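You operate a simulated robot arm through the tools that you are given. There is no shell and no other tool.

You are at the controls of a simulated robot arm. One attempt, no reset.

TASK
Adjust the grey power supply until the bench meter reads 12 volts.
Fine: black plug into the jig's yellow socket before the output is switched on; meter dial to V.

Only the result counts: the job must be done as asked and must still hold three seconds after the hand-in. Knocking over, shifting, dropping, spilling or breaking anything else fails it.

THE ROBOT
A 6-joint arm with a two-finger parallel gripper, fixed in place. Base frame: the origin is at the foot of the arm, x ahead of it, y to its left, z up; the work surface is at about z = 88. Units: cm, rad, N and s.
With the tool pointing down near the work surface it reaches from about 26 to 66 cm from the base axis. Its first joint turns from -1.152 to 1.152 rad. Payload 2.9 kg.
The tool frame sits at the grasp point between the pads (the TCP): z along the fingers, y along the line on which they close. The tips reach 3 cm beyond it. Largest opening 11 cm; finger width 2, thickness 1; the body of the gripper, 4.8 by 11.2 cm, starts 5.5 cm behind the TCP.
Orientation is that of the tool frame in the base frame, as a unit quaternion [x, y, z, w]. With the fingers straight down and closing along the base's y, the tool's x points along the base's -x, its y along +y and its z along -z.

THE INTERFACE
- The arm moves only by the tool drive_tool. Its argument "targets" is a list of rows, each a list of 7 numbers: the shift along the base's x, y, z in units of 100 mm (1.0 is 100 mm), then the turn, a rotation vector about the base's x, y, z in units of 120 degrees (1.0 is 120 degrees), then the gripper command, from -1 (shut) to 1 (fully open), values between in proportion. In form: [[x, y, z, rx, ry, rz, gripper], ...]. A call has 1 to 20 rows; each row is the pose to reach, as a shift and turn from the pose commanded when the call began. A call with a number of a shift or a turn outside -1 to 1 is refused whole. Each row takes 0.2 s and may step no farther than 5 cm and 0.15 rad from the row before; otherwise, or with a gripper value out of range, the whole call is refused. A pose out of reach is approached as far as the arm can. The call stops where the force on the tool passes 90 N (or 10 N more than at its start, if that is more) or the arm is blocked; 0.2 s more then pass. Each finger travels about 10.8 cm/s and halts on what it meets, pressing with about 34 N; the grip force reading is that of the motor and also rises with nothing between the fingers. The clock runs only during rows and for 0.2 s after the last one: add rows that repeat a pose to give the fingers time. The reply holds the time, the measured pose of the TCP, the force on the tool along the base axes, the opening and the grip force, in the units named above and with some noise, with the torque about the TCP (base axes, N m) and any sound that the robot's microphone picked up.
- Cameras (640 x 400 px; columns grow to the right, rows downward): "scene" is fixed at [9.36, 44.68, 140.93]; the picture's right is [-0.62, -0.79, 0.00], its down [-0.39, 0.30, -0.87] and it looks along [0.69, -0.54, -0.49] (base axes); focal length 348 px, centre (320, 200). "wrist" rides on the gripper at [7.2, 1.7, -10.3] in the tool frame; the picture's right is [-0.23, 0.97, 0.00], its down [-0.76, -0.18, -0.62] and it looks along [-0.61, -0.14, 0.78] (tool axes); focal length 222 px, centre (320, 200). There is no depth. A picture from a camera that has moved, and an enlarged one, comes with that camera's place and axes in the base frame and with its lens. The place of the scene camera against the robot may be out by one fixed shift of up to 2.5 cm in any direction.
- camera(camera): a new picture of that camera. No time passes.
- zoom(camera, box): a new picture of the part [left, top, right, bottom] of that camera's present view, enlarged. No time passes.
- job_done(): hands the job in; it is judged then, once.

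Places have to be worked out from the pictures, the camera data and where the tool is seen. Open the gripper and draw the arm clear of the work before you hand the job in, unless the task says otherwise.

The tools are called after "Request:" as name(argument=value, ...) on one line, values as JSON. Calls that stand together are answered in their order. drive_tool: Moves the arm, as the interface text tells. Its arguments: {"type":"object","properties":{"targets":{"type":"array"}},"required":["targets"]} The other tools are called the same way: camera (camera) takes a picture; zoom (camera, box) takes an enlarged picture of a part of a camera's view; job_done () hands the job in.

At the start:

```text
clock: 0.0
position: [42.73, -15.27, 120.15]
ee_rot: [-0.001, 1.0, -0.001, 0.0]
contact_force: [0.3, 0.4, -0.1]
torque: [0.0, -0.02, -0.01]
width: 10.99
finger_force: 0.0
```

scene: 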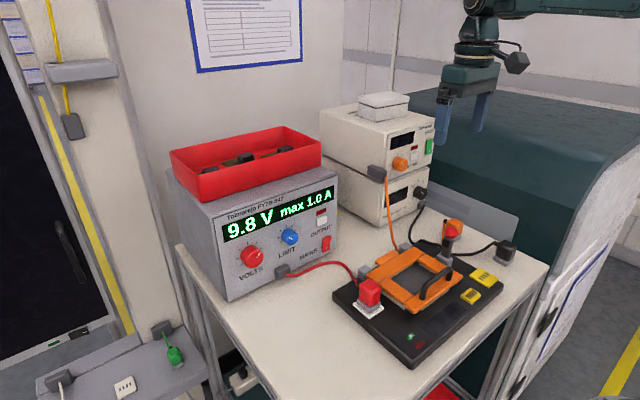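
wrist: 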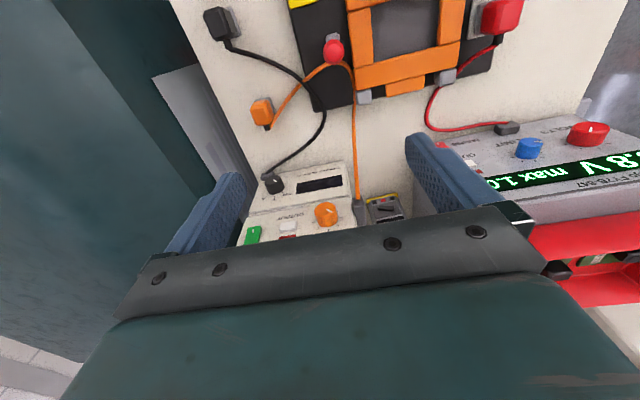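

I'll start by looking closely at the bench from both cameras to identify the supply, meter, jig and plugs.

Request:
zoom(camera="scene", box=[200, 160, 360, 300])

Request:
zoom(camera="scene", box=[320, 90, 460, 240])

Request:
zoom(camera="scene", box=[320, 210, 540, 370])

Request:
zoom(camera="wrist", box=[180, 0, 400, 140])

Request:
zoom(camera="wrist", box=[380, 0, 640, 200])

Request:
zoom(camera="wrist", box=[220, 140, 420, 260])

```text
2.86 times, centred on (280, 230) of scene
camera zoom: at [9.36, 44.68, 140.93], right [-0.62, -0.79, 0.0], down [-0.39, 0.3, -0.87], along [0.69, -0.54, -0.49], focal length 995 px, centre (434, 114)
```

zoom: 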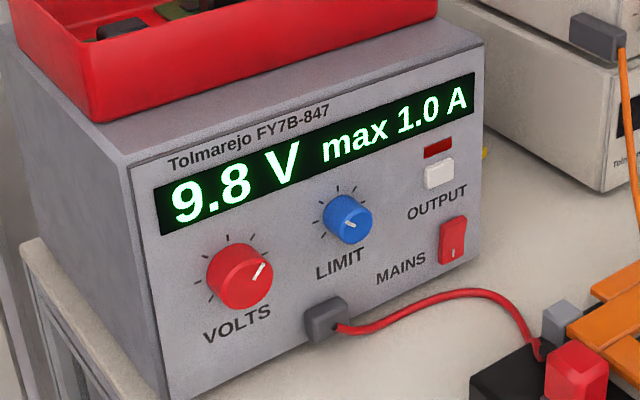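

```text
2.67 times, centred on (390, 165) of scene
camera zoom: at [9.36, 44.68, 140.93], right [-0.62, -0.79, 0.0], down [-0.39, 0.3, -0.87], along [0.69, -0.54, -0.49], focal length 929 px, centre (133, 293)
```

zoom: 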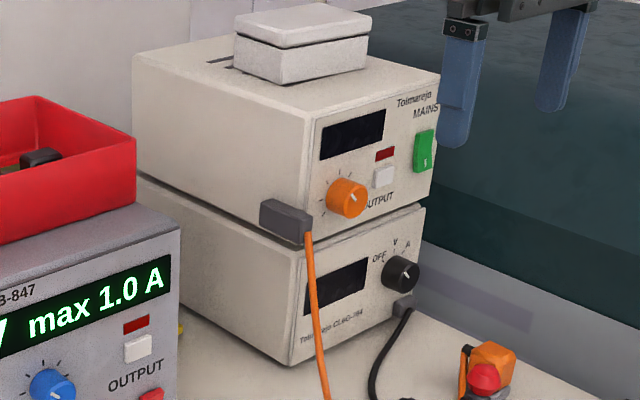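

```text
2.50 times, centred on (430, 290) of scene
camera zoom: at [9.36, 44.68, 140.93], right [-0.62, -0.79, 0.0], down [-0.39, 0.3, -0.87], along [0.69, -0.54, -0.49], focal length 871 px, centre (45, -25)
```

zoom: 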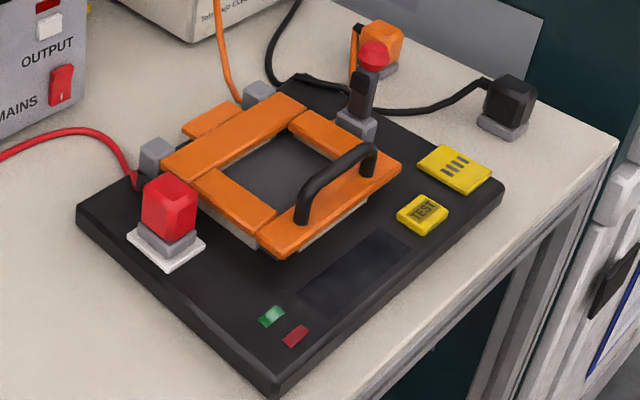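

```text
2.86 times, centred on (290, 70) of wrist
camera zoom: at [35.45, -13.67, 130.54], right [0.23, 0.97, 0.0], down [0.76, -0.18, 0.62], along [0.61, -0.14, -0.78], focal length 635 px, centre (406, 571)
```

zoom: 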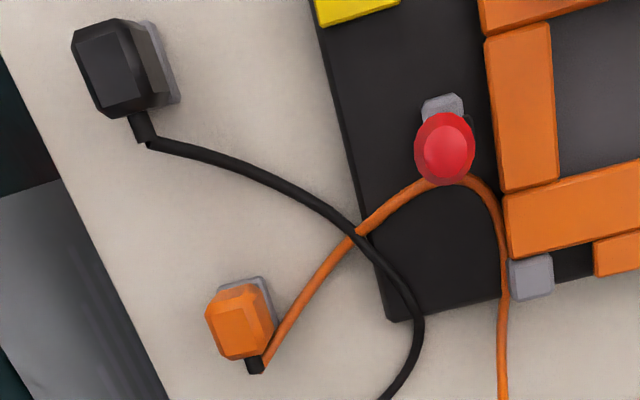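

```text
2.00 times, centred on (510, 100) of wrist
camera zoom: at [35.45, -13.67, 130.54], right [0.23, 0.97, 0.0], down [0.76, -0.18, 0.62], along [0.61, -0.14, -0.78], focal length 444 px, centre (-60, 400)
```

zoom: 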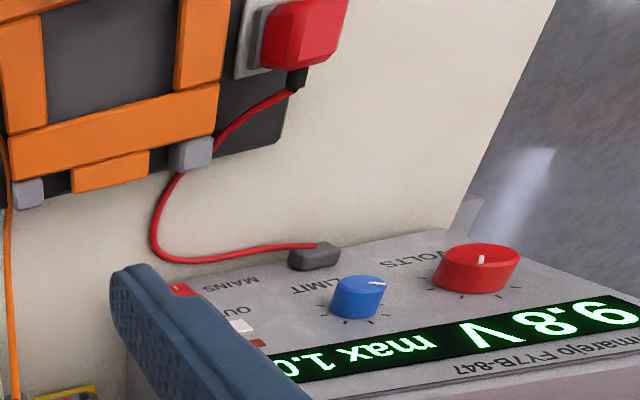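

```text
3.20 times, centred on (320, 200) of wrist
camera zoom: at [35.45, -13.67, 130.54], right [0.23, 0.97, 0.0], down [0.76, -0.18, 0.62], along [0.61, -0.14, -0.78], focal length 711 px, centre (320, 200)
```

zoom: 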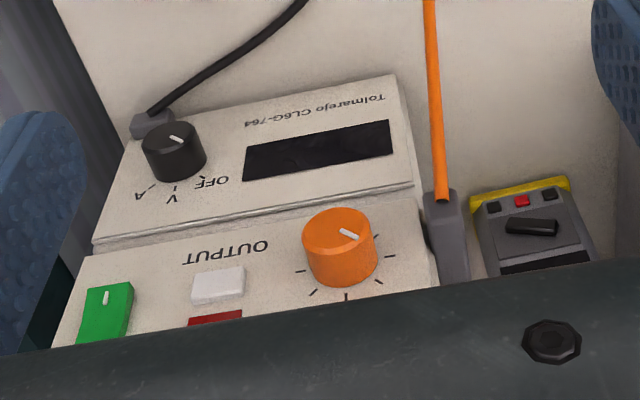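

The grey supply (FY7B-847) is on the left, and the bench meter (CL6G-764) is under the white supply with its dial at OFF. Its black lead is parked on the table near (33,-27), and the yellow plate near (32,-17) is probably the socket. I'll move the arm back to see the jig better.

Request:
drive_tool(targets=[[-0.3, 0, 0.1, 0, 0, 0, 1], [-0.7, 0, 0.2, 0, 0, 0, 1], [-1.0, 0.0, 0.3, 0, 0, 0, 1], [-1.0, 0.0, 0.3, 0, 0, 0, 1]])

Request:
camera(camera="wrist")

Request:
camera(camera="scene")

```text
clock: 1.0
position: [32.66, -15.27, 123.05]
ee_rot: [0.0, 1.0, 0.0, 0.0]
contact_force: [-0.6, 0.5, 0.6]
torque: [0.0, 0.02, -0.01]
width: 11.0
finger_force: 0.1
```

```text
taken
camera wrist: at [25.41, -13.67, 133.51], right [0.23, 0.97, 0.0], down [0.76, -0.18, 0.62], along [0.61, -0.14, -0.78], focal length 222 px, centre (320, 200)
```

wrist: 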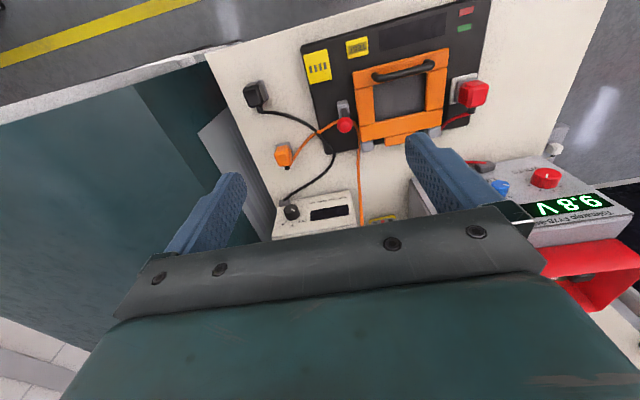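

```text
taken
```

scene: 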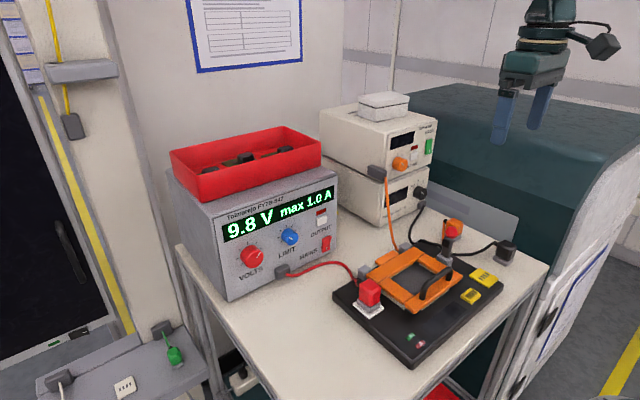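

Request:
zoom(camera="wrist", box=[230, 30, 390, 150])

Request:
zoom(camera="wrist", box=[380, 0, 540, 140])

Request:
zoom(camera="scene", box=[430, 210, 530, 310])

```text
3.33 times, centred on (310, 90) of wrist
camera zoom: at [25.41, -13.67, 133.51], right [0.23, 0.97, 0.0], down [0.76, -0.18, 0.62], along [0.61, -0.14, -0.78], focal length 740 px, centre (353, 567)
```

zoom: 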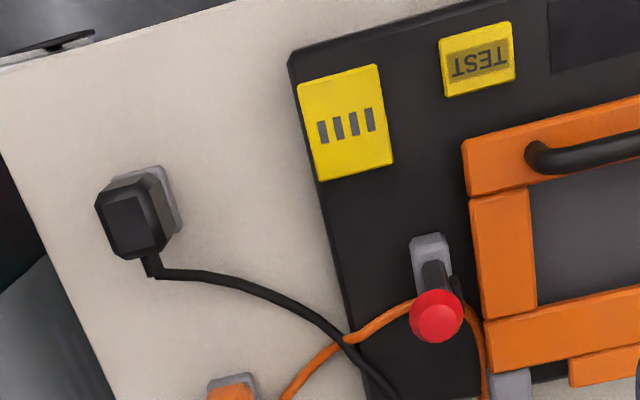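

```text
2.86 times, centred on (460, 70) of wrist
camera zoom: at [25.41, -13.67, 133.51], right [0.23, 0.97, 0.0], down [0.76, -0.18, 0.62], along [0.61, -0.14, -0.78], focal length 635 px, centre (-80, 571)
```

zoom: 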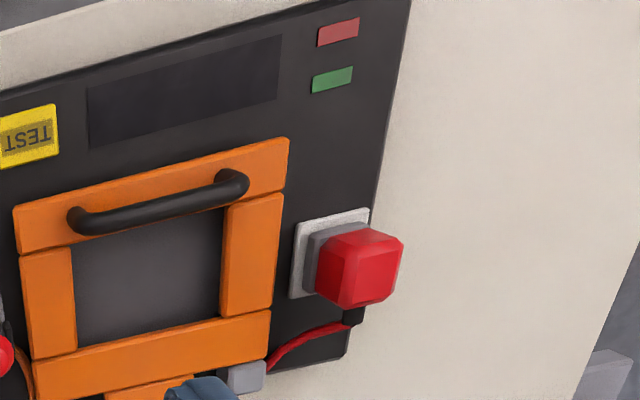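

```text
4.00 times, centred on (480, 260) of scene
camera zoom: at [9.36, 44.69, 140.93], right [-0.62, -0.79, 0.0], down [-0.39, 0.3, -0.87], along [0.69, -0.54, -0.49], focal length 1393 px, centre (-320, -40)
```

zoom: 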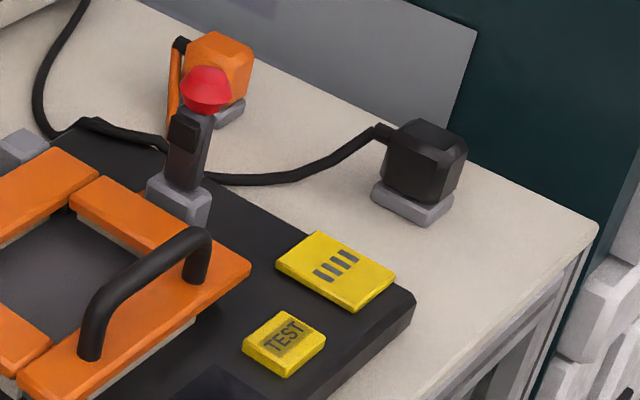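

The yellow socket plate, with its four slits, is around (31.1,-15.2,91). The black plug is around (32.7,-27.2) with its top at about 92.4, and both look square to the base axes. I'll hover over the plug to refine that.

Request:
drive_tool(targets=[[0, -0.3, 0, 0, 0, 0, 1], [0, -0.7, -0.2, 0, 0, 0, 1], [0, -1.0, -0.5, 0, 0, 0, 0.6], [0, -1.0, -0.9, 0, 0, 0, 0.3], [0, -1.0, -1.0, 0, 0, 0, 0.3], [0, -1.0, -1.0, 0, 0, 0, 0.3]])

Request:
camera(camera="wrist")

Request:
zoom(camera="wrist", box=[240, 60, 400, 180])

```text
clock: 2.4
position: [32.8, -25.24, 113.16]
ee_rot: [-0.001, 1.0, 0.0, 0.001]
contact_force: [-0.6, 0.5, 0.2]
torque: [0.03, -0.03, 0.02]
width: 7.15
finger_force: 0.0
```

```text
taken
camera wrist: at [25.46, -23.75, 123.49], right [0.23, 0.97, 0.0], down [0.76, -0.18, 0.62], along [0.61, -0.14, -0.78], focal length 222 px, centre (320, 200)
```

wrist: 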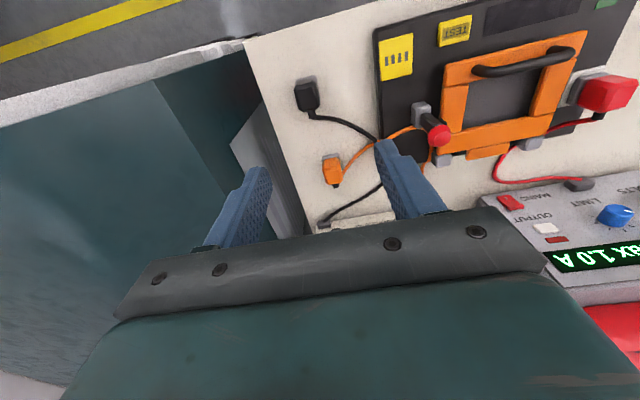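

```text
3.33 times, centred on (320, 120) of wrist
camera zoom: at [25.46, -23.75, 123.49], right [0.23, 0.97, 0.0], down [0.76, -0.18, 0.62], along [0.61, -0.14, -0.78], focal length 740 px, centre (320, 467)
```

zoom: 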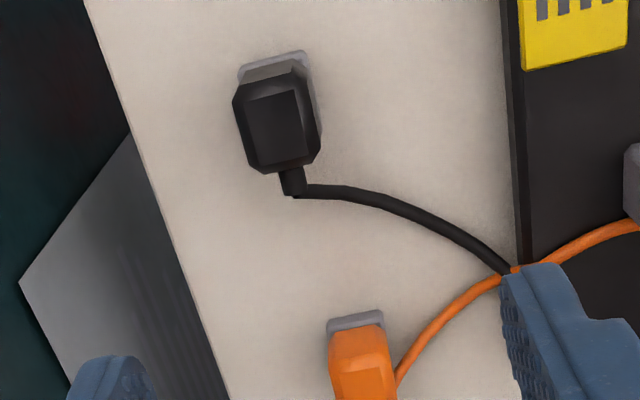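

The plug's top centre triangulates to about (32.6,-27.1,92.7). I'll line up above it and come down partway before checking again.

Request:
drive_tool(targets=[[-0.01, -0.18, -0.2, 0, 0, 0, 0.2], [-0.01, -0.18, -0.6, 0, 0, 0, 0.1], [-0.01, -0.18, -1.0, 0, 0, 0, 0.05], [-0.01, -0.18, -1.0, 0, 0, 0, 0.05]])

Request:
camera(camera="wrist")

Request:
zoom(camera="wrist", box=[240, 90, 400, 210])

```text
clock: 3.4
position: [32.6, -26.99, 103.1]
ee_rot: [0.0, 1.0, 0.0, 0.0]
contact_force: [-0.9, 0.2, 0.9]
torque: [-0.01, 0.03, -0.02]
width: 5.77
finger_force: 0.0
```

```text
taken
camera wrist: at [25.36, -25.46, 113.5], right [0.23, 0.97, 0.0], down [0.76, -0.18, 0.62], along [0.61, -0.14, -0.78], focal length 222 px, centre (320, 200)
```

wrist: 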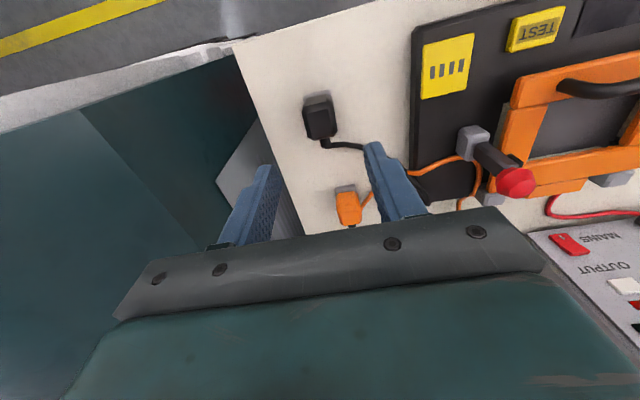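

```text
3.33 times, centred on (320, 150) of wrist
camera zoom: at [25.36, -25.46, 113.5], right [0.23, 0.97, 0.0], down [0.76, -0.18, 0.62], along [0.61, -0.14, -0.78], focal length 740 px, centre (320, 367)
```

zoom: 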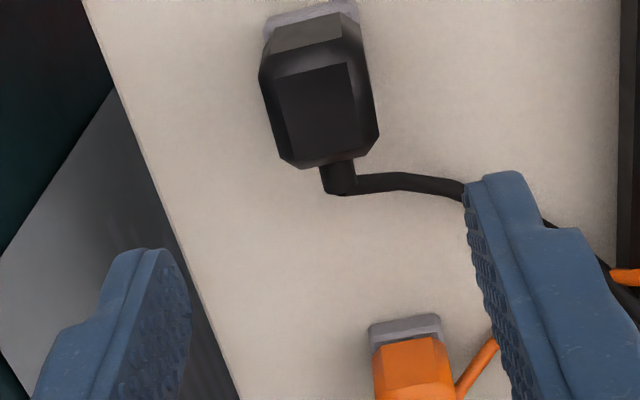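

The plug is centred at about (32.5,-27.05), square to the gripper. I'll go down around it.

Request:
drive_tool(targets=[[-0.01, 0, -0.3, 0, 0, 0, 0.05], [-0.01, 0, -0.6, 0, 0, 0, 0.05], [-0.01, 0, -0.85, 0, 0, 0, 0.05], [-0.01, 0, -1.0, 0, 0, 0, 0.05], [-0.01, 0, -1.0, 0, 0, 0, 0.05]])

Request:
camera(camera="wrist")

Request:
camera(camera="scene")

Request:
zoom(camera="scene", box=[440, 190, 560, 290])

```text
clock: 4.6
position: [32.56, -27.08, 93.13]
ee_rot: [0.0, 1.0, 0.001, 0.0]
contact_force: [0.4, 0.2, -0.5]
torque: [0.0, 0.04, 0.03]
width: 5.8
finger_force: 0.1
```

```text
taken
camera wrist: at [25.29, -25.42, 103.49], right [0.23, 0.97, 0.0], down [0.76, -0.18, 0.62], along [0.61, -0.14, -0.78], focal length 222 px, centre (320, 200)
```

wrist: 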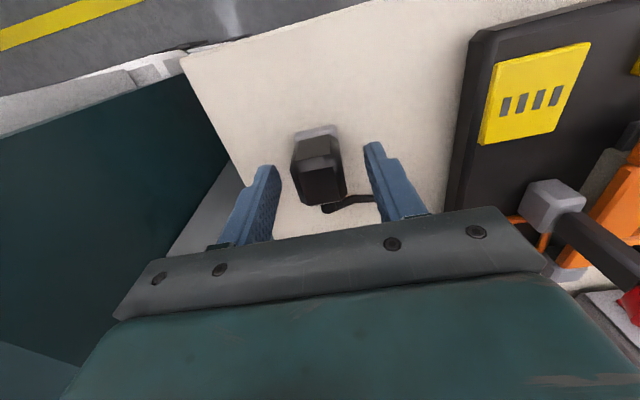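

```text
taken
```

scene: 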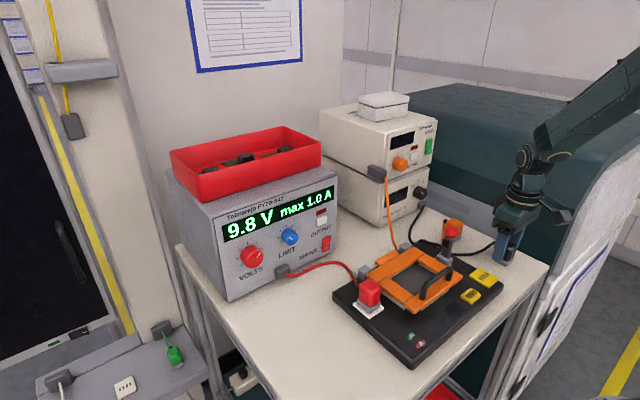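

```text
4.00 times, centred on (500, 240) of scene
camera zoom: at [9.36, 44.68, 140.93], right [-0.62, -0.79, 0.0], down [-0.39, 0.3, -0.87], along [0.69, -0.54, -0.49], focal length 1393 px, centre (-400, 40)
```

zoom: 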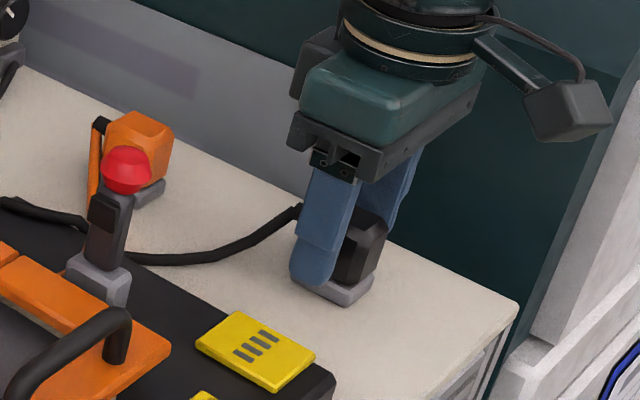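

The fingers straddle the plug body evenly, with the tips just above the grey skirt. I'll close on it.

Request:
drive_tool(targets=[[0, 0, 0, 0, 0, 0, -0.3], [0, 0, 0, 0, 0, 0, -0.7], [0, 0, 0, 0, 0, 0, -1], [0, 0, 0, 0, 0, 0, -1], [0, 0, 0, 0, 0, 0, -1]])

Request:
camera(camera="wrist")

```text
clock: 5.8
position: [32.56, -26.94, 93.21]
ee_rot: [0.0, 1.0, 0.0, 0.0]
contact_force: [0.6, 0.2, -0.5]
torque: [-0.03, -0.02, 0.0]
width: 2.94
finger_force: 33.7
```

```text
taken
camera wrist: at [25.29, -25.43, 103.52], right [0.23, 0.97, 0.0], down [0.76, -0.18, 0.62], along [0.61, -0.14, -0.78], focal length 222 px, centre (320, 200)
```

wrist: 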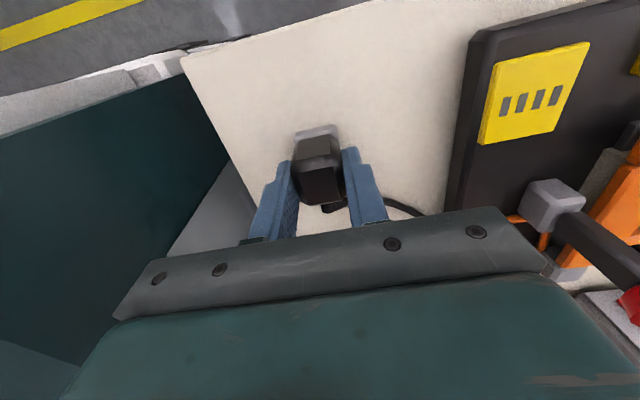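

It's gripped at 2.94 cm wide. I'll lift straight up and see what comes with it.

Request:
drive_tool(targets=[[0, 0, 0.05, 0, 0, 0, -1], [0, 0, 0.2, 0, 0, 0, -1], [0, 0, 0.4, 0, 0, 0, -1], [0, 0, 0.6, 0, 0, 0, -1], [0, 0, 0.6, 0, 0, 0, -1]])

Request:
zoom(camera="scene", box=[420, 170, 560, 300])

Request:
camera(camera="wrist")

```text
clock: 7.0
position: [32.46, -27.01, 99.14]
ee_rot: [0.001, 1.0, 0.0, 0.0]
contact_force: [0.4, 0.0, -0.4]
torque: [0.02, 0.03, 0.0]
width: 2.95
finger_force: 33.8
```

```text
3.08 times, centred on (490, 235) of scene
camera zoom: at [9.36, 44.68, 140.93], right [-0.62, -0.79, 0.0], down [-0.39, 0.3, -0.87], along [0.69, -0.54, -0.49], focal length 1072 px, centre (-203, 92)
```

zoom: 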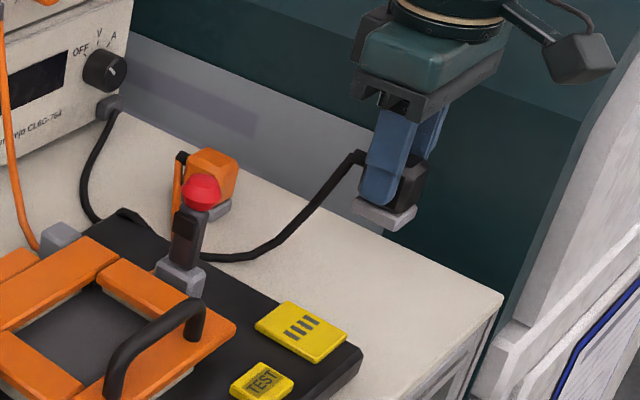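

```text
taken
camera wrist: at [25.2, -25.47, 109.54], right [0.23, 0.97, 0.0], down [0.76, -0.18, 0.62], along [0.61, -0.14, -0.78], focal length 222 px, centre (320, 200)
```

wrist: 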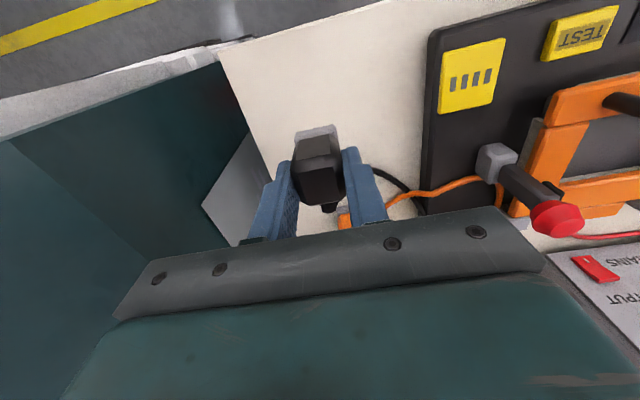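

The whole plug came up, skirt included. I'll zoom on the yellow socket to refine its position before moving over it.

Request:
zoom(camera="wrist", box=[420, 20, 520, 130])

Request:
drive_tool(targets=[[0, 0.1, 0.1, 0, 0, 0, -1], [-0.02, 0.4, 0.2, 0, 0, 0, -1], [-0.05, 0.7, 0.2, 0, 0, 0, -1], [-0.1, 0.95, 0.2, 0, 0, 0, -1], [-0.1, 0.95, 0.2, 0, 0, 0, -1]])

Request:
camera(camera="wrist")

Request:
zoom(camera="wrist", box=[270, 40, 430, 200])

Request:
zoom(camera="scene", box=[400, 170, 540, 310])

```text
3.64 times, centred on (470, 75) of wrist
camera zoom: at [25.2, -25.47, 109.54], right [0.23, 0.97, 0.0], down [0.76, -0.18, 0.62], along [0.61, -0.14, -0.78], focal length 808 px, centre (-226, 654)
```

zoom: 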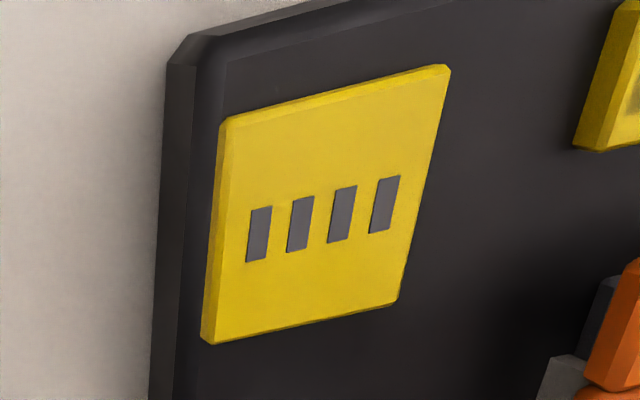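

```text
clock: 8.2
position: [31.47, -17.54, 101.15]
ee_rot: [-0.001, 1.0, 0.0, 0.0]
contact_force: [0.3, 0.5, -0.4]
torque: [-0.02, -0.01, 0.03]
width: 2.91
finger_force: 34.1
```

```text
taken
camera wrist: at [24.19, -15.97, 111.51], right [0.23, 0.97, 0.0], down [0.76, -0.18, 0.62], along [0.61, -0.14, -0.78], focal length 222 px, centre (320, 200)
```

wrist: 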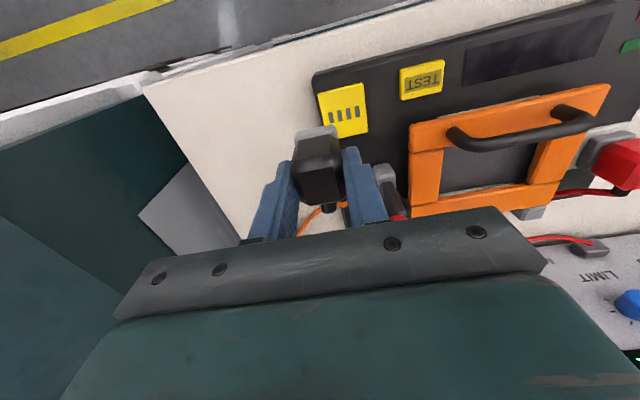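

```text
2.50 times, centred on (350, 120) of wrist
camera zoom: at [24.19, -15.97, 111.51], right [0.23, 0.97, 0.0], down [0.76, -0.18, 0.62], along [0.61, -0.14, -0.78], focal length 555 px, centre (245, 400)
```

zoom: 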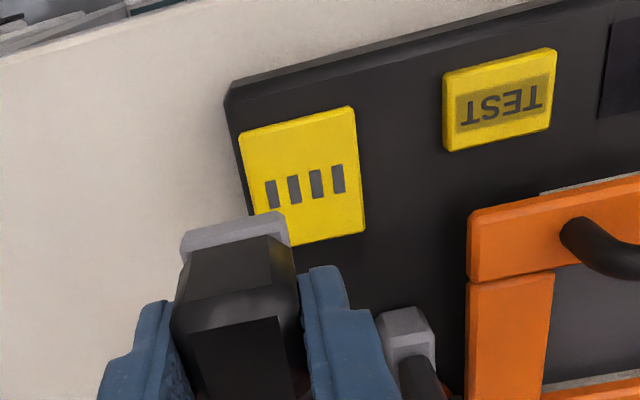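

```text
2.86 times, centred on (470, 240) of scene
camera zoom: at [9.36, 44.69, 140.93], right [-0.62, -0.79, 0.0], down [-0.39, 0.3, -0.87], along [0.69, -0.54, -0.49], focal length 995 px, centre (-109, 86)
```

zoom: 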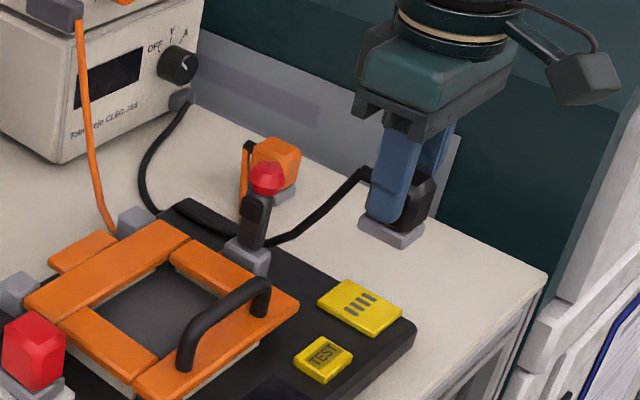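

The socket's slit centre triangulates consistently to (31.1,-15.27,91.05). I'll check where the held plug sits relative to the TCP.

Request:
zoom(camera="wrist", box=[270, 110, 380, 220])

```text
3.64 times, centred on (325, 165) of wrist
camera zoom: at [24.19, -15.97, 111.51], right [0.23, 0.97, 0.0], down [0.76, -0.18, 0.62], along [0.61, -0.14, -0.78], focal length 808 px, centre (302, 327)
```

zoom: 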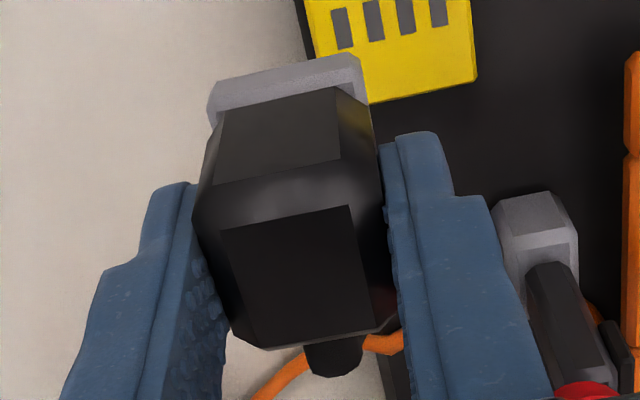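

The plug is centred on the TCP to within about 1 mm. I'll move directly above the socket and hold about 3 cm up to check alignment.

Request:
drive_tool(targets=[[-0.02, 0.1, 0, 0, 0, 0, -1], [-0.048, 0.235, -0.05, 0, 0, 0, -1], [-0.048, 0.235, -0.25, 0, 0, 0, -1], [-0.048, 0.235, -0.25, 0, 0, 0, -1]])

Request:
zoom(camera="wrist", box=[270, 110, 380, 220])

Request:
zoom(camera="scene", box=[420, 200, 540, 310])

```text
clock: 9.2
position: [30.92, -15.15, 98.66]
ee_rot: [0.001, 1.0, 0.0, 0.0]
contact_force: [-0.2, 0.9, -0.8]
torque: [0.0, 0.0, 0.0]
width: 2.92
finger_force: 34.1
```

```text
3.64 times, centred on (325, 165) of wrist
camera zoom: at [23.7, -13.64, 109.03], right [0.23, 0.97, 0.0], down [0.76, -0.18, 0.62], along [0.61, -0.14, -0.78], focal length 808 px, centre (302, 327)
```

zoom: 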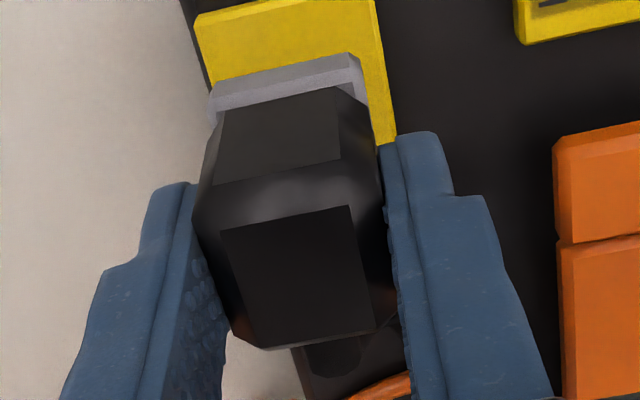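

```text
3.64 times, centred on (480, 255) of scene
camera zoom: at [9.36, 44.68, 140.93], right [-0.62, -0.79, 0.0], down [-0.39, 0.3, -0.87], along [0.69, -0.54, -0.49], focal length 1266 px, centre (-262, 0)
```

zoom: 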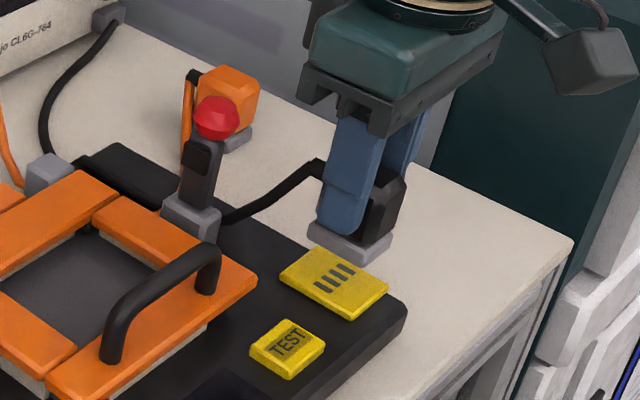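

The plug skirt looks nearly centred over the yellow plate, needing about 1 mm in +y. I'll lower to just above contact and check.

Request:
drive_tool(targets=[[0, 0.01, 0, 0, 0, 0, -1], [0, 0.01, -0.1, 0, 0, 0, -1], [0, 0.01, -0.2, 0, 0, 0, -1], [0, 0.01, -0.2, 0, 0, 0, -1]])

Request:
zoom(camera="wrist", box=[270, 110, 380, 220])

Request:
zoom(camera="scene", box=[440, 220, 520, 300])

```text
clock: 10.2
position: [31.0, -15.1, 96.69]
ee_rot: [-0.001, 1.0, 0.0, -0.001]
contact_force: [0.6, 0.9, -0.8]
torque: [0.0, 0.01, 0.0]
width: 2.94
finger_force: 34.1
```

```text
3.64 times, centred on (325, 165) of wrist
camera zoom: at [23.75, -13.52, 107.03], right [0.23, 0.97, 0.0], down [0.76, -0.18, 0.62], along [0.61, -0.14, -0.78], focal length 808 px, centre (302, 327)
```

zoom: 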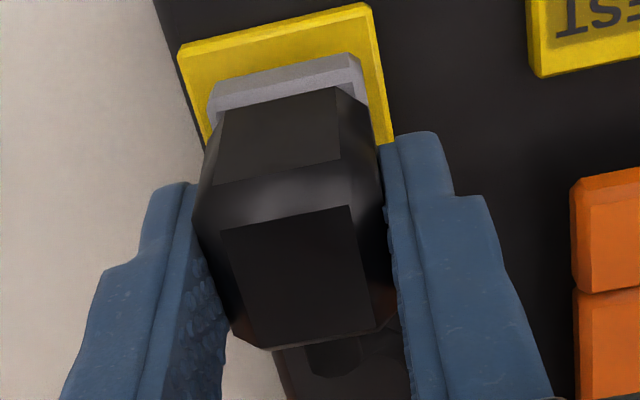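

```text
5.00 times, centred on (480, 260) of scene
camera zoom: at [9.36, 44.68, 140.93], right [-0.62, -0.79, 0.0], down [-0.39, 0.3, -0.87], along [0.69, -0.54, -0.49], focal length 1741 px, centre (-480, -100)
```

zoom: 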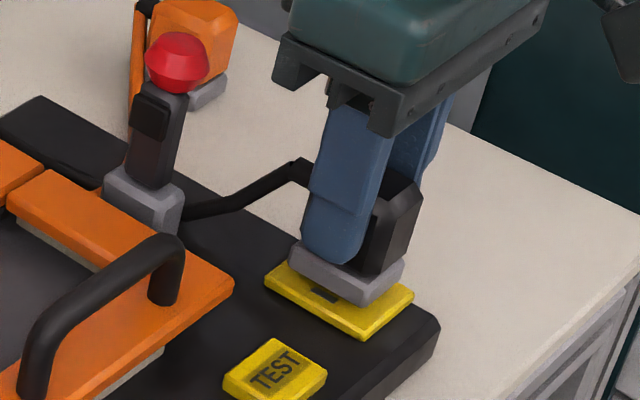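

Margins look even on both sides. I'll press down slowly in small steps, watching the force.

Request:
drive_tool(targets=[[0, 0.01, -0.02, 0, 0, 0, -1], [0, 0.01, -0.04, 0, 0, 0, -1], [0, 0.01, -0.05, 0, 0, 0, -1], [0, 0.01, -0.06, 0, 0, 0, -1]])

Request:
zoom(camera="scene", box=[440, 220, 520, 300])

```text
clock: 11.2
position: [31.12, -14.93, 96.17]
ee_rot: [0.0, 1.0, -0.001, 0.0]
contact_force: [-1.1, -0.5, 10.6]
torque: [-0.15, 0.17, -0.04]
width: 2.94
finger_force: 34.0
```

```text
5.00 times, centred on (480, 260) of scene
camera zoom: at [9.34, 44.69, 140.93], right [-0.62, -0.79, 0.0], down [-0.39, 0.3, -0.87], along [0.69, -0.54, -0.49], focal length 1741 px, centre (-480, -100)
```

zoom: 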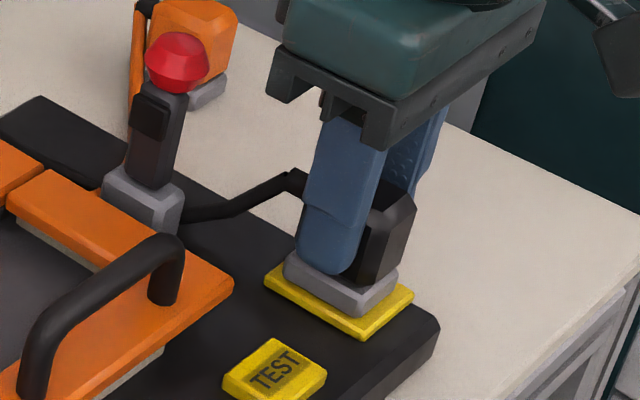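

Contact at z≈96.2. I'd drifted 1 mm extra in y, so I'll lift slightly, correct that, and press down again.

Request:
drive_tool(targets=[[0, 0, 0.04, 0, 0, 0, -1], [0, -0.012, 0.04, 0, 0, 0, -1], [0, -0.012, 0.04, 0, 0, 0, -1], [0, -0.012, 0.0, 0, 0, 0, -1], [0, -0.012, -0.02, 0, 0, 0, -1], [0, -0.012, -0.04, 0, 0, 0, -1]])

Request:
zoom(camera="wrist", box=[270, 110, 380, 220])

Request:
zoom(camera="scene", box=[440, 220, 520, 300])

```text
clock: 12.6
position: [31.12, -15.05, 95.77]
ee_rot: [0.0, 1.0, -0.001, 0.003]
contact_force: [-2.4, 3.0, 39.2]
torque: [0.11, -0.01, 0.02]
width: 2.96
finger_force: 34.0
```

```text
3.64 times, centred on (325, 165) of wrist
camera zoom: at [23.82, -13.53, 106.15], right [0.23, 0.97, 0.0], down [0.76, -0.18, 0.63], along [0.61, -0.14, -0.78], focal length 808 px, centre (302, 327)
```

zoom: 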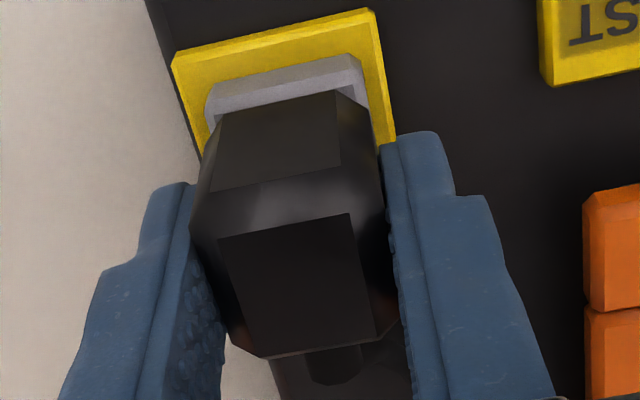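

```text
5.00 times, centred on (480, 260) of scene
camera zoom: at [9.31, 44.71, 140.93], right [-0.62, -0.79, 0.0], down [-0.39, 0.3, -0.87], along [0.69, -0.54, -0.49], focal length 1741 px, centre (-480, -100)
```

zoom: 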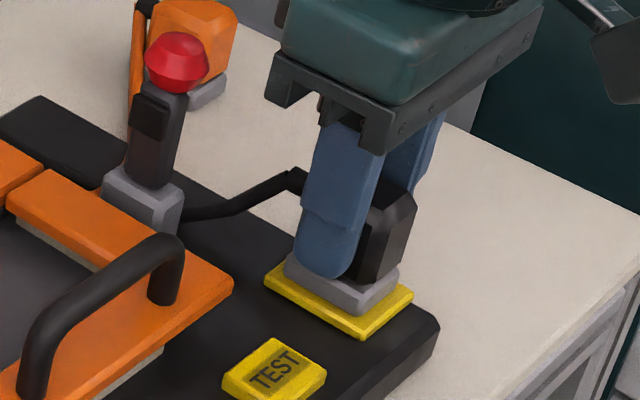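

The force is 39 N with no click so far. I'll press a bit more to see whether it seats.

Request:
drive_tool(targets=[[0, 0, -0.02, 0, 0, 0, -1], [0, 0, -0.04, 0, 0, 0, -1], [0, 0, -0.06, 0, 0, 0, -1], [0, 0, -0.06, 0, 0, 0, -1]])

Request:
zoom(camera="wrist", box=[270, 110, 380, 220])

Request:
zoom(camera="scene", box=[440, 220, 520, 300])

Request:
zoom(camera="scene", box=[330, 260, 410, 340])

```text
clock: 13.6
position: [31.05, -15.19, 95.25]
ee_rot: [0.0, 1.0, -0.001, 0.001]
contact_force: [1.3, -4.4, 39.0]
torque: [-0.05, -0.03, 0.01]
width: 2.94
finger_force: 33.6
```

```text
3.64 times, centred on (325, 165) of wrist
camera zoom: at [23.79, -13.55, 105.5], right [0.23, 0.97, 0.0], down [0.76, -0.18, 0.63], along [0.61, -0.14, -0.78], focal length 808 px, centre (302, 327)
```

zoom: 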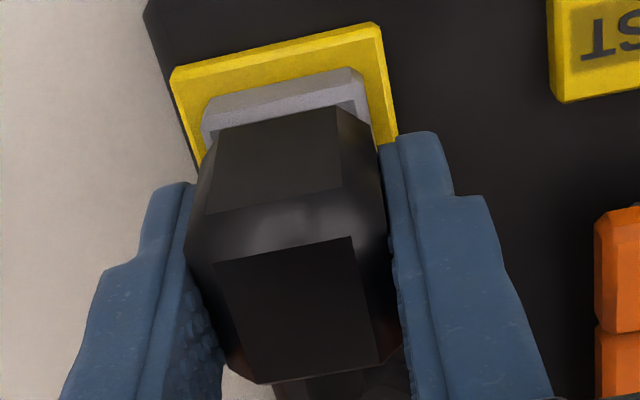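

```text
5.00 times, centred on (480, 260) of scene
camera zoom: at [9.33, 44.69, 140.93], right [-0.62, -0.79, 0.0], down [-0.39, 0.3, -0.87], along [0.69, -0.54, -0.49], focal length 1741 px, centre (-480, -100)
```

zoom: 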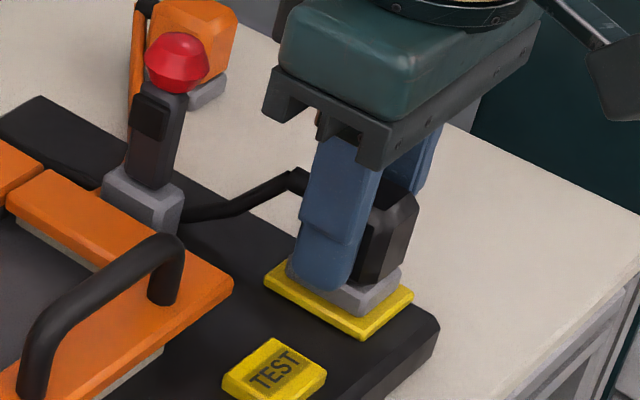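

```text
5.00 times, centred on (370, 300) of scene
camera zoom: at [9.33, 44.69, 140.93], right [-0.62, -0.79, 0.0], down [-0.39, 0.3, -0.87], along [0.69, -0.54, -0.49], focal length 1741 px, centre (70, -300)
```

zoom: 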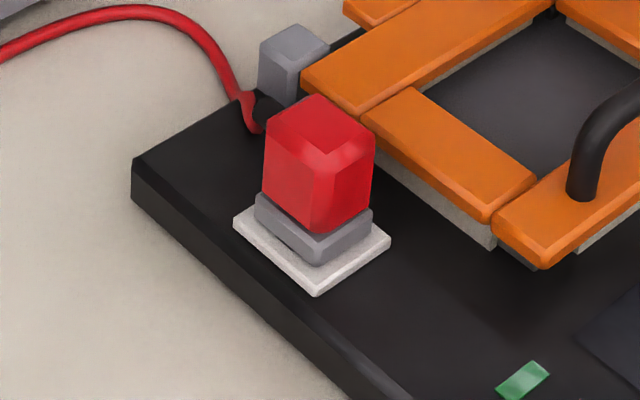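

The fingers slip at about 39 N and the plug sits on the plate just as the red one sits on its own. I'll release it and inspect.

Request:
drive_tool(targets=[[0, 0, 0.02, 0, 0, 0, -0.6], [0, 0, 0.06, 0, 0, 0, -0.3], [0, 0, 0.06, 0, 0, 0, -0.1], [0, 0, 0.06, 0, 0, 0, -0.1], [0, 0, 0.3, 0, 0, 0, -0.1], [0, 0, 0.6, 0, 0, 0, -0.1], [0, 0, 0.8, 0, 0, 0, -0.1]])

Request:
zoom(camera="wrist", box=[260, 60, 420, 180])

Request:
zoom(camera="scene", box=[440, 220, 520, 300])

Request:
camera(camera="scene")

```text
clock: 15.2
position: [30.99, -15.05, 103.0]
ee_rot: [0.001, 1.0, 0.001, 0.0]
contact_force: [-0.9, -0.1, 0.6]
torque: [0.0, -0.02, 0.02]
width: 4.94
finger_force: 0.2
```

```text
3.33 times, centred on (340, 120) of wrist
camera zoom: at [23.75, -13.55, 113.44], right [0.23, 0.97, 0.0], down [0.76, -0.18, 0.62], along [0.61, -0.14, -0.78], focal length 740 px, centre (253, 467)
```

zoom: 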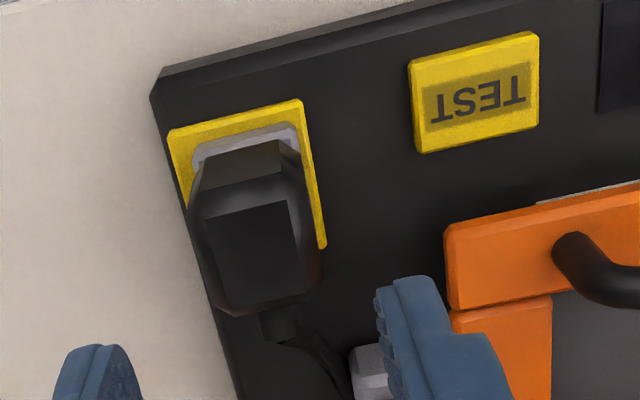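

```text
5.00 times, centred on (480, 260) of scene
camera zoom: at [9.36, 44.69, 140.93], right [-0.62, -0.79, 0.0], down [-0.39, 0.3, -0.87], along [0.69, -0.54, -0.49], focal length 1741 px, centre (-480, -100)
```

zoom: 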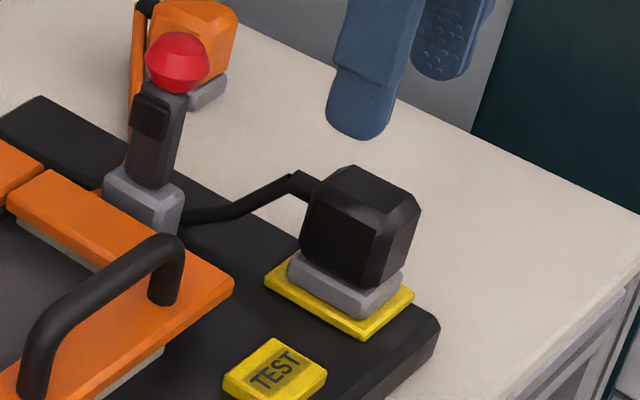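

```text
taken
```

scene: 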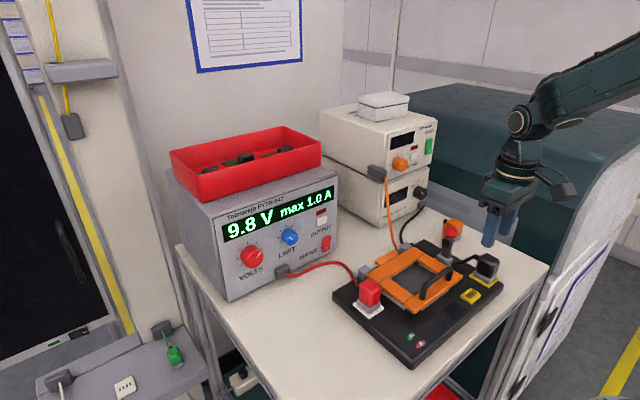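

The plug sits square on the yellow plate. To be sure it's fully seated, I'll close the fingers and press once on top of it.

Request:
drive_tool(targets=[[0, 0, 0, 0, 0, 0, -0.6], [0, 0, 0, 0, 0, 0, -1], [0, 0, 0, 0, 0, 0, -1], [0, 0, -0.2, 0, 0, 0, -1], [0, 0, -0.38, 0, 0, 0, -1], [0, 0, -0.42, 0, 0, 0, -1], [0, 0, -0.44, 0, 0, 0, -1], [0, 0, -0.46, 0, 0, 0, -1]])

Request:
zoom(camera="scene", box=[440, 220, 520, 300])

```text
clock: 17.1
position: [31.09, -15.4, 98.91]
ee_rot: [0.0, 1.0, -0.002, 0.005]
contact_force: [-4.6, 2.4, 17.2]
torque: [0.08, 0.25, 0.01]
width: 0.0
finger_force: 34.0
stopped in row 8: the force on the tool passed its limit at 90 N (the readings are from after the stop); the commanded pose is now the measured one
```

```text
5.00 times, centred on (480, 260) of scene
camera zoom: at [9.33, 44.7, 140.93], right [-0.62, -0.79, 0.0], down [-0.39, 0.3, -0.87], along [0.69, -0.54, -0.49], focal length 1741 px, centre (-480, -100)
```

zoom: 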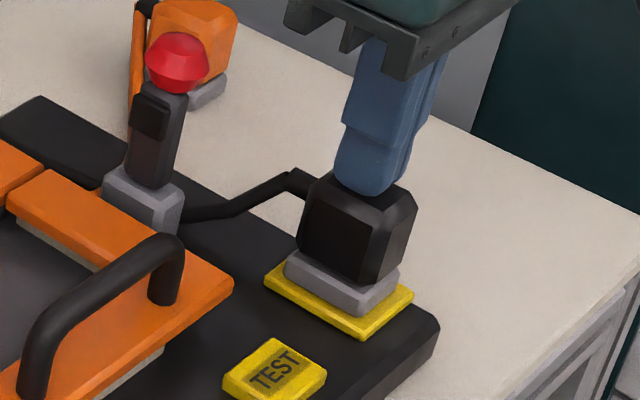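

I pressed with up to 90 N. I'll raise and look at the plug from above to see whether it shifted.

Request:
drive_tool(targets=[[0, 0, 0.1, 0, 0, 0, -1], [0, 0, 0.5, 0, 0, 0, -1], [0, 0, 0.9, 0, 0, 0, -1], [0, 0, 0.9, 0, 0, 0, -1]])

Request:
zoom(camera="wrist", box=[260, 40, 420, 160])

Request:
zoom(camera="scene", box=[440, 220, 520, 300])

```text
clock: 18.1
position: [31.19, -15.21, 107.93]
ee_rot: [0.0, 1.0, -0.002, 0.003]
contact_force: [1.0, -0.9, 0.3]
torque: [-0.01, -0.03, 0.0]
width: 0.0
finger_force: 34.1
```

```text
3.33 times, centred on (340, 100) of wrist
camera zoom: at [23.86, -13.68, 118.28], right [0.23, 0.97, 0.0], down [0.76, -0.18, 0.63], along [0.61, -0.15, -0.78], focal length 740 px, centre (253, 533)
```

zoom: 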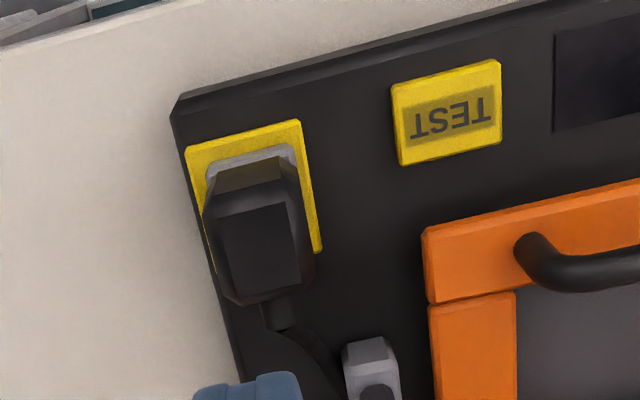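

```text
5.00 times, centred on (480, 260) of scene
camera zoom: at [9.36, 44.69, 140.93], right [-0.62, -0.79, 0.0], down [-0.39, 0.3, -0.87], along [0.69, -0.54, -0.49], focal length 1741 px, centre (-480, -100)
```

zoom: 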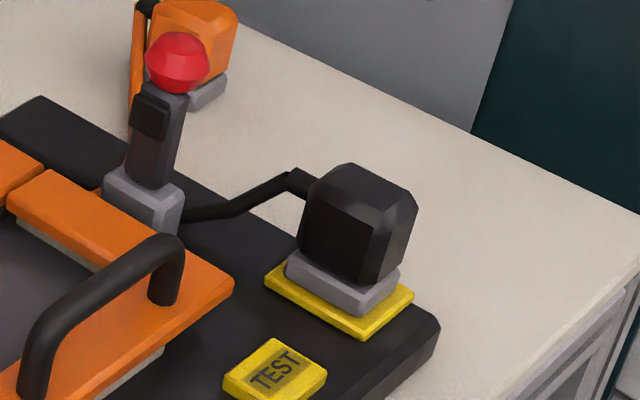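

The plug is still square on the plate and centred within about 1 mm. Next is the meter dial, so I'll move to a point in front of the meter for a close look.

Request:
drive_tool(targets=[[0.2, -0.25, 0.1, 0, 0, 0, -1], [0.5, -0.5, 0.1, 0, 0, 0, -1], [0.8, -0.75, 0.1, 0, 0, 0, -1], [1.0, -1.0, 0.1, 0, 0, 0, -1], [1.0, -1.0, 0.1, 0, 0, 0, -1]])

Request:
camera(camera="wrist")

Request:
zoom(camera="wrist", box=[240, 110, 400, 220])

Request:
camera(camera="scene")

```text
clock: 19.3
position: [41.27, -25.17, 108.9]
ee_rot: [0.0, 1.0, -0.001, 0.004]
contact_force: [0.1, -0.2, 0.1]
torque: [-0.03, 0.01, 0.01]
width: 0.0
finger_force: 34.0
```

```text
taken
camera wrist: at [33.93, -23.62, 119.21], right [0.23, 0.97, 0.0], down [0.76, -0.18, 0.63], along [0.61, -0.14, -0.78], focal length 222 px, centre (320, 200)
```

wrist: 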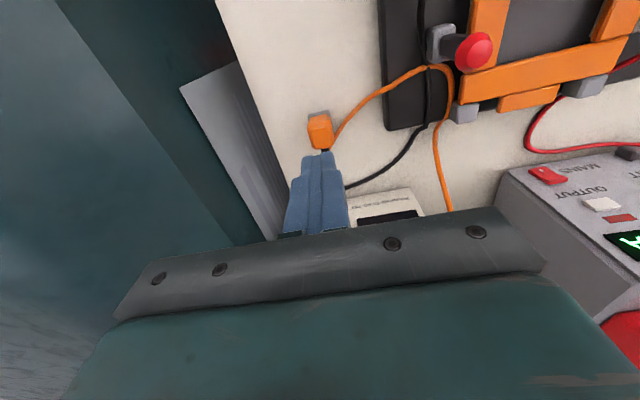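

```text
3.64 times, centred on (320, 165) of wrist
camera zoom: at [33.93, -23.62, 119.21], right [0.23, 0.97, 0.0], down [0.76, -0.18, 0.63], along [0.61, -0.14, -0.78], focal length 808 px, centre (320, 327)
```

zoom: 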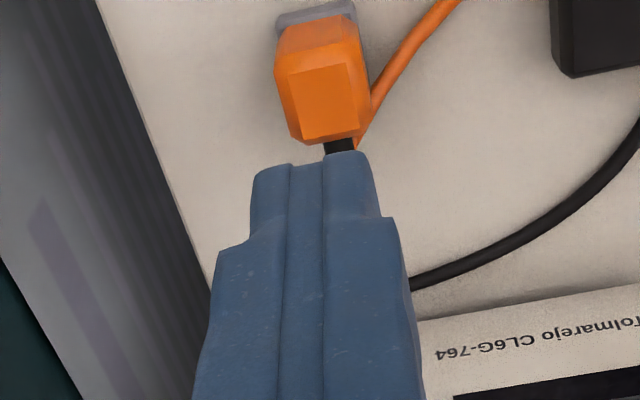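

```text
taken
```

scene: 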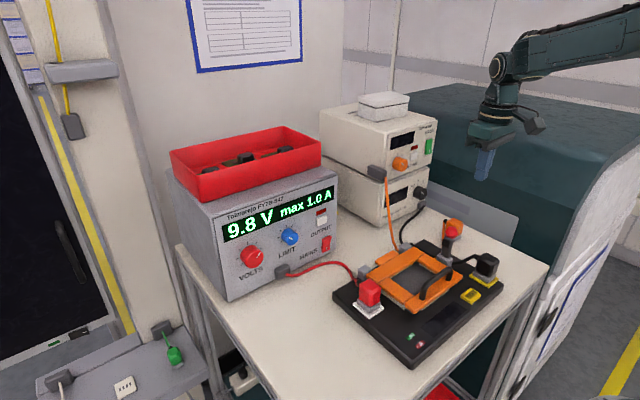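

The closed fingers hide the dial. To operate the panels I want the fingers horizontal with the camera on top, so I'll first yaw the tool half a turn here, clear of everything.

Request:
drive_tool(targets=[[-0.1, 0, 0.1, 0, 0, 0.068, -1], [-0.3, 0, 0.2, 0, 0, 0.136, -1], [-0.5, 0, 0.3, 0, 0, 0.204, -1], [-0.5, 0, 0.4, 0, 0, 0.272, -1], [-0.5, 0, 0.5, 0, 0, 0.34, -1], [-0.5, 0, 0.5, 0, 0, 0.408, -1], [-0.5, 0, 0.5, 0, 0, 0.476, -1], [-0.5, 0, 0.5, 0, 0, 0.544, -1], [-0.5, 0, 0.5, 0, 0, 0.612, -1], [-0.5, 0, 0.5, 0, 0, 0.68, -1], [-0.5, 0, 0.5, 0, 0, 0.75, -1], [-0.5, 0, 0.5, 0, 0, 0.75, -1]])

Request:
camera(camera="scene")

```text
clock: 21.9
position: [36.29, -25.23, 113.86]
ee_rot: [0.708, -0.706, -0.001, -0.004]
contact_force: [-0.5, -0.4, 0.1]
torque: [0.02, 0.0, 0.0]
width: 0.0
finger_force: 34.2
```

```text
taken
```

scene: 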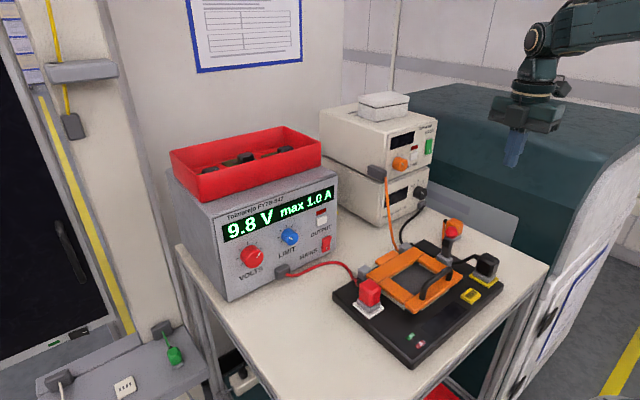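

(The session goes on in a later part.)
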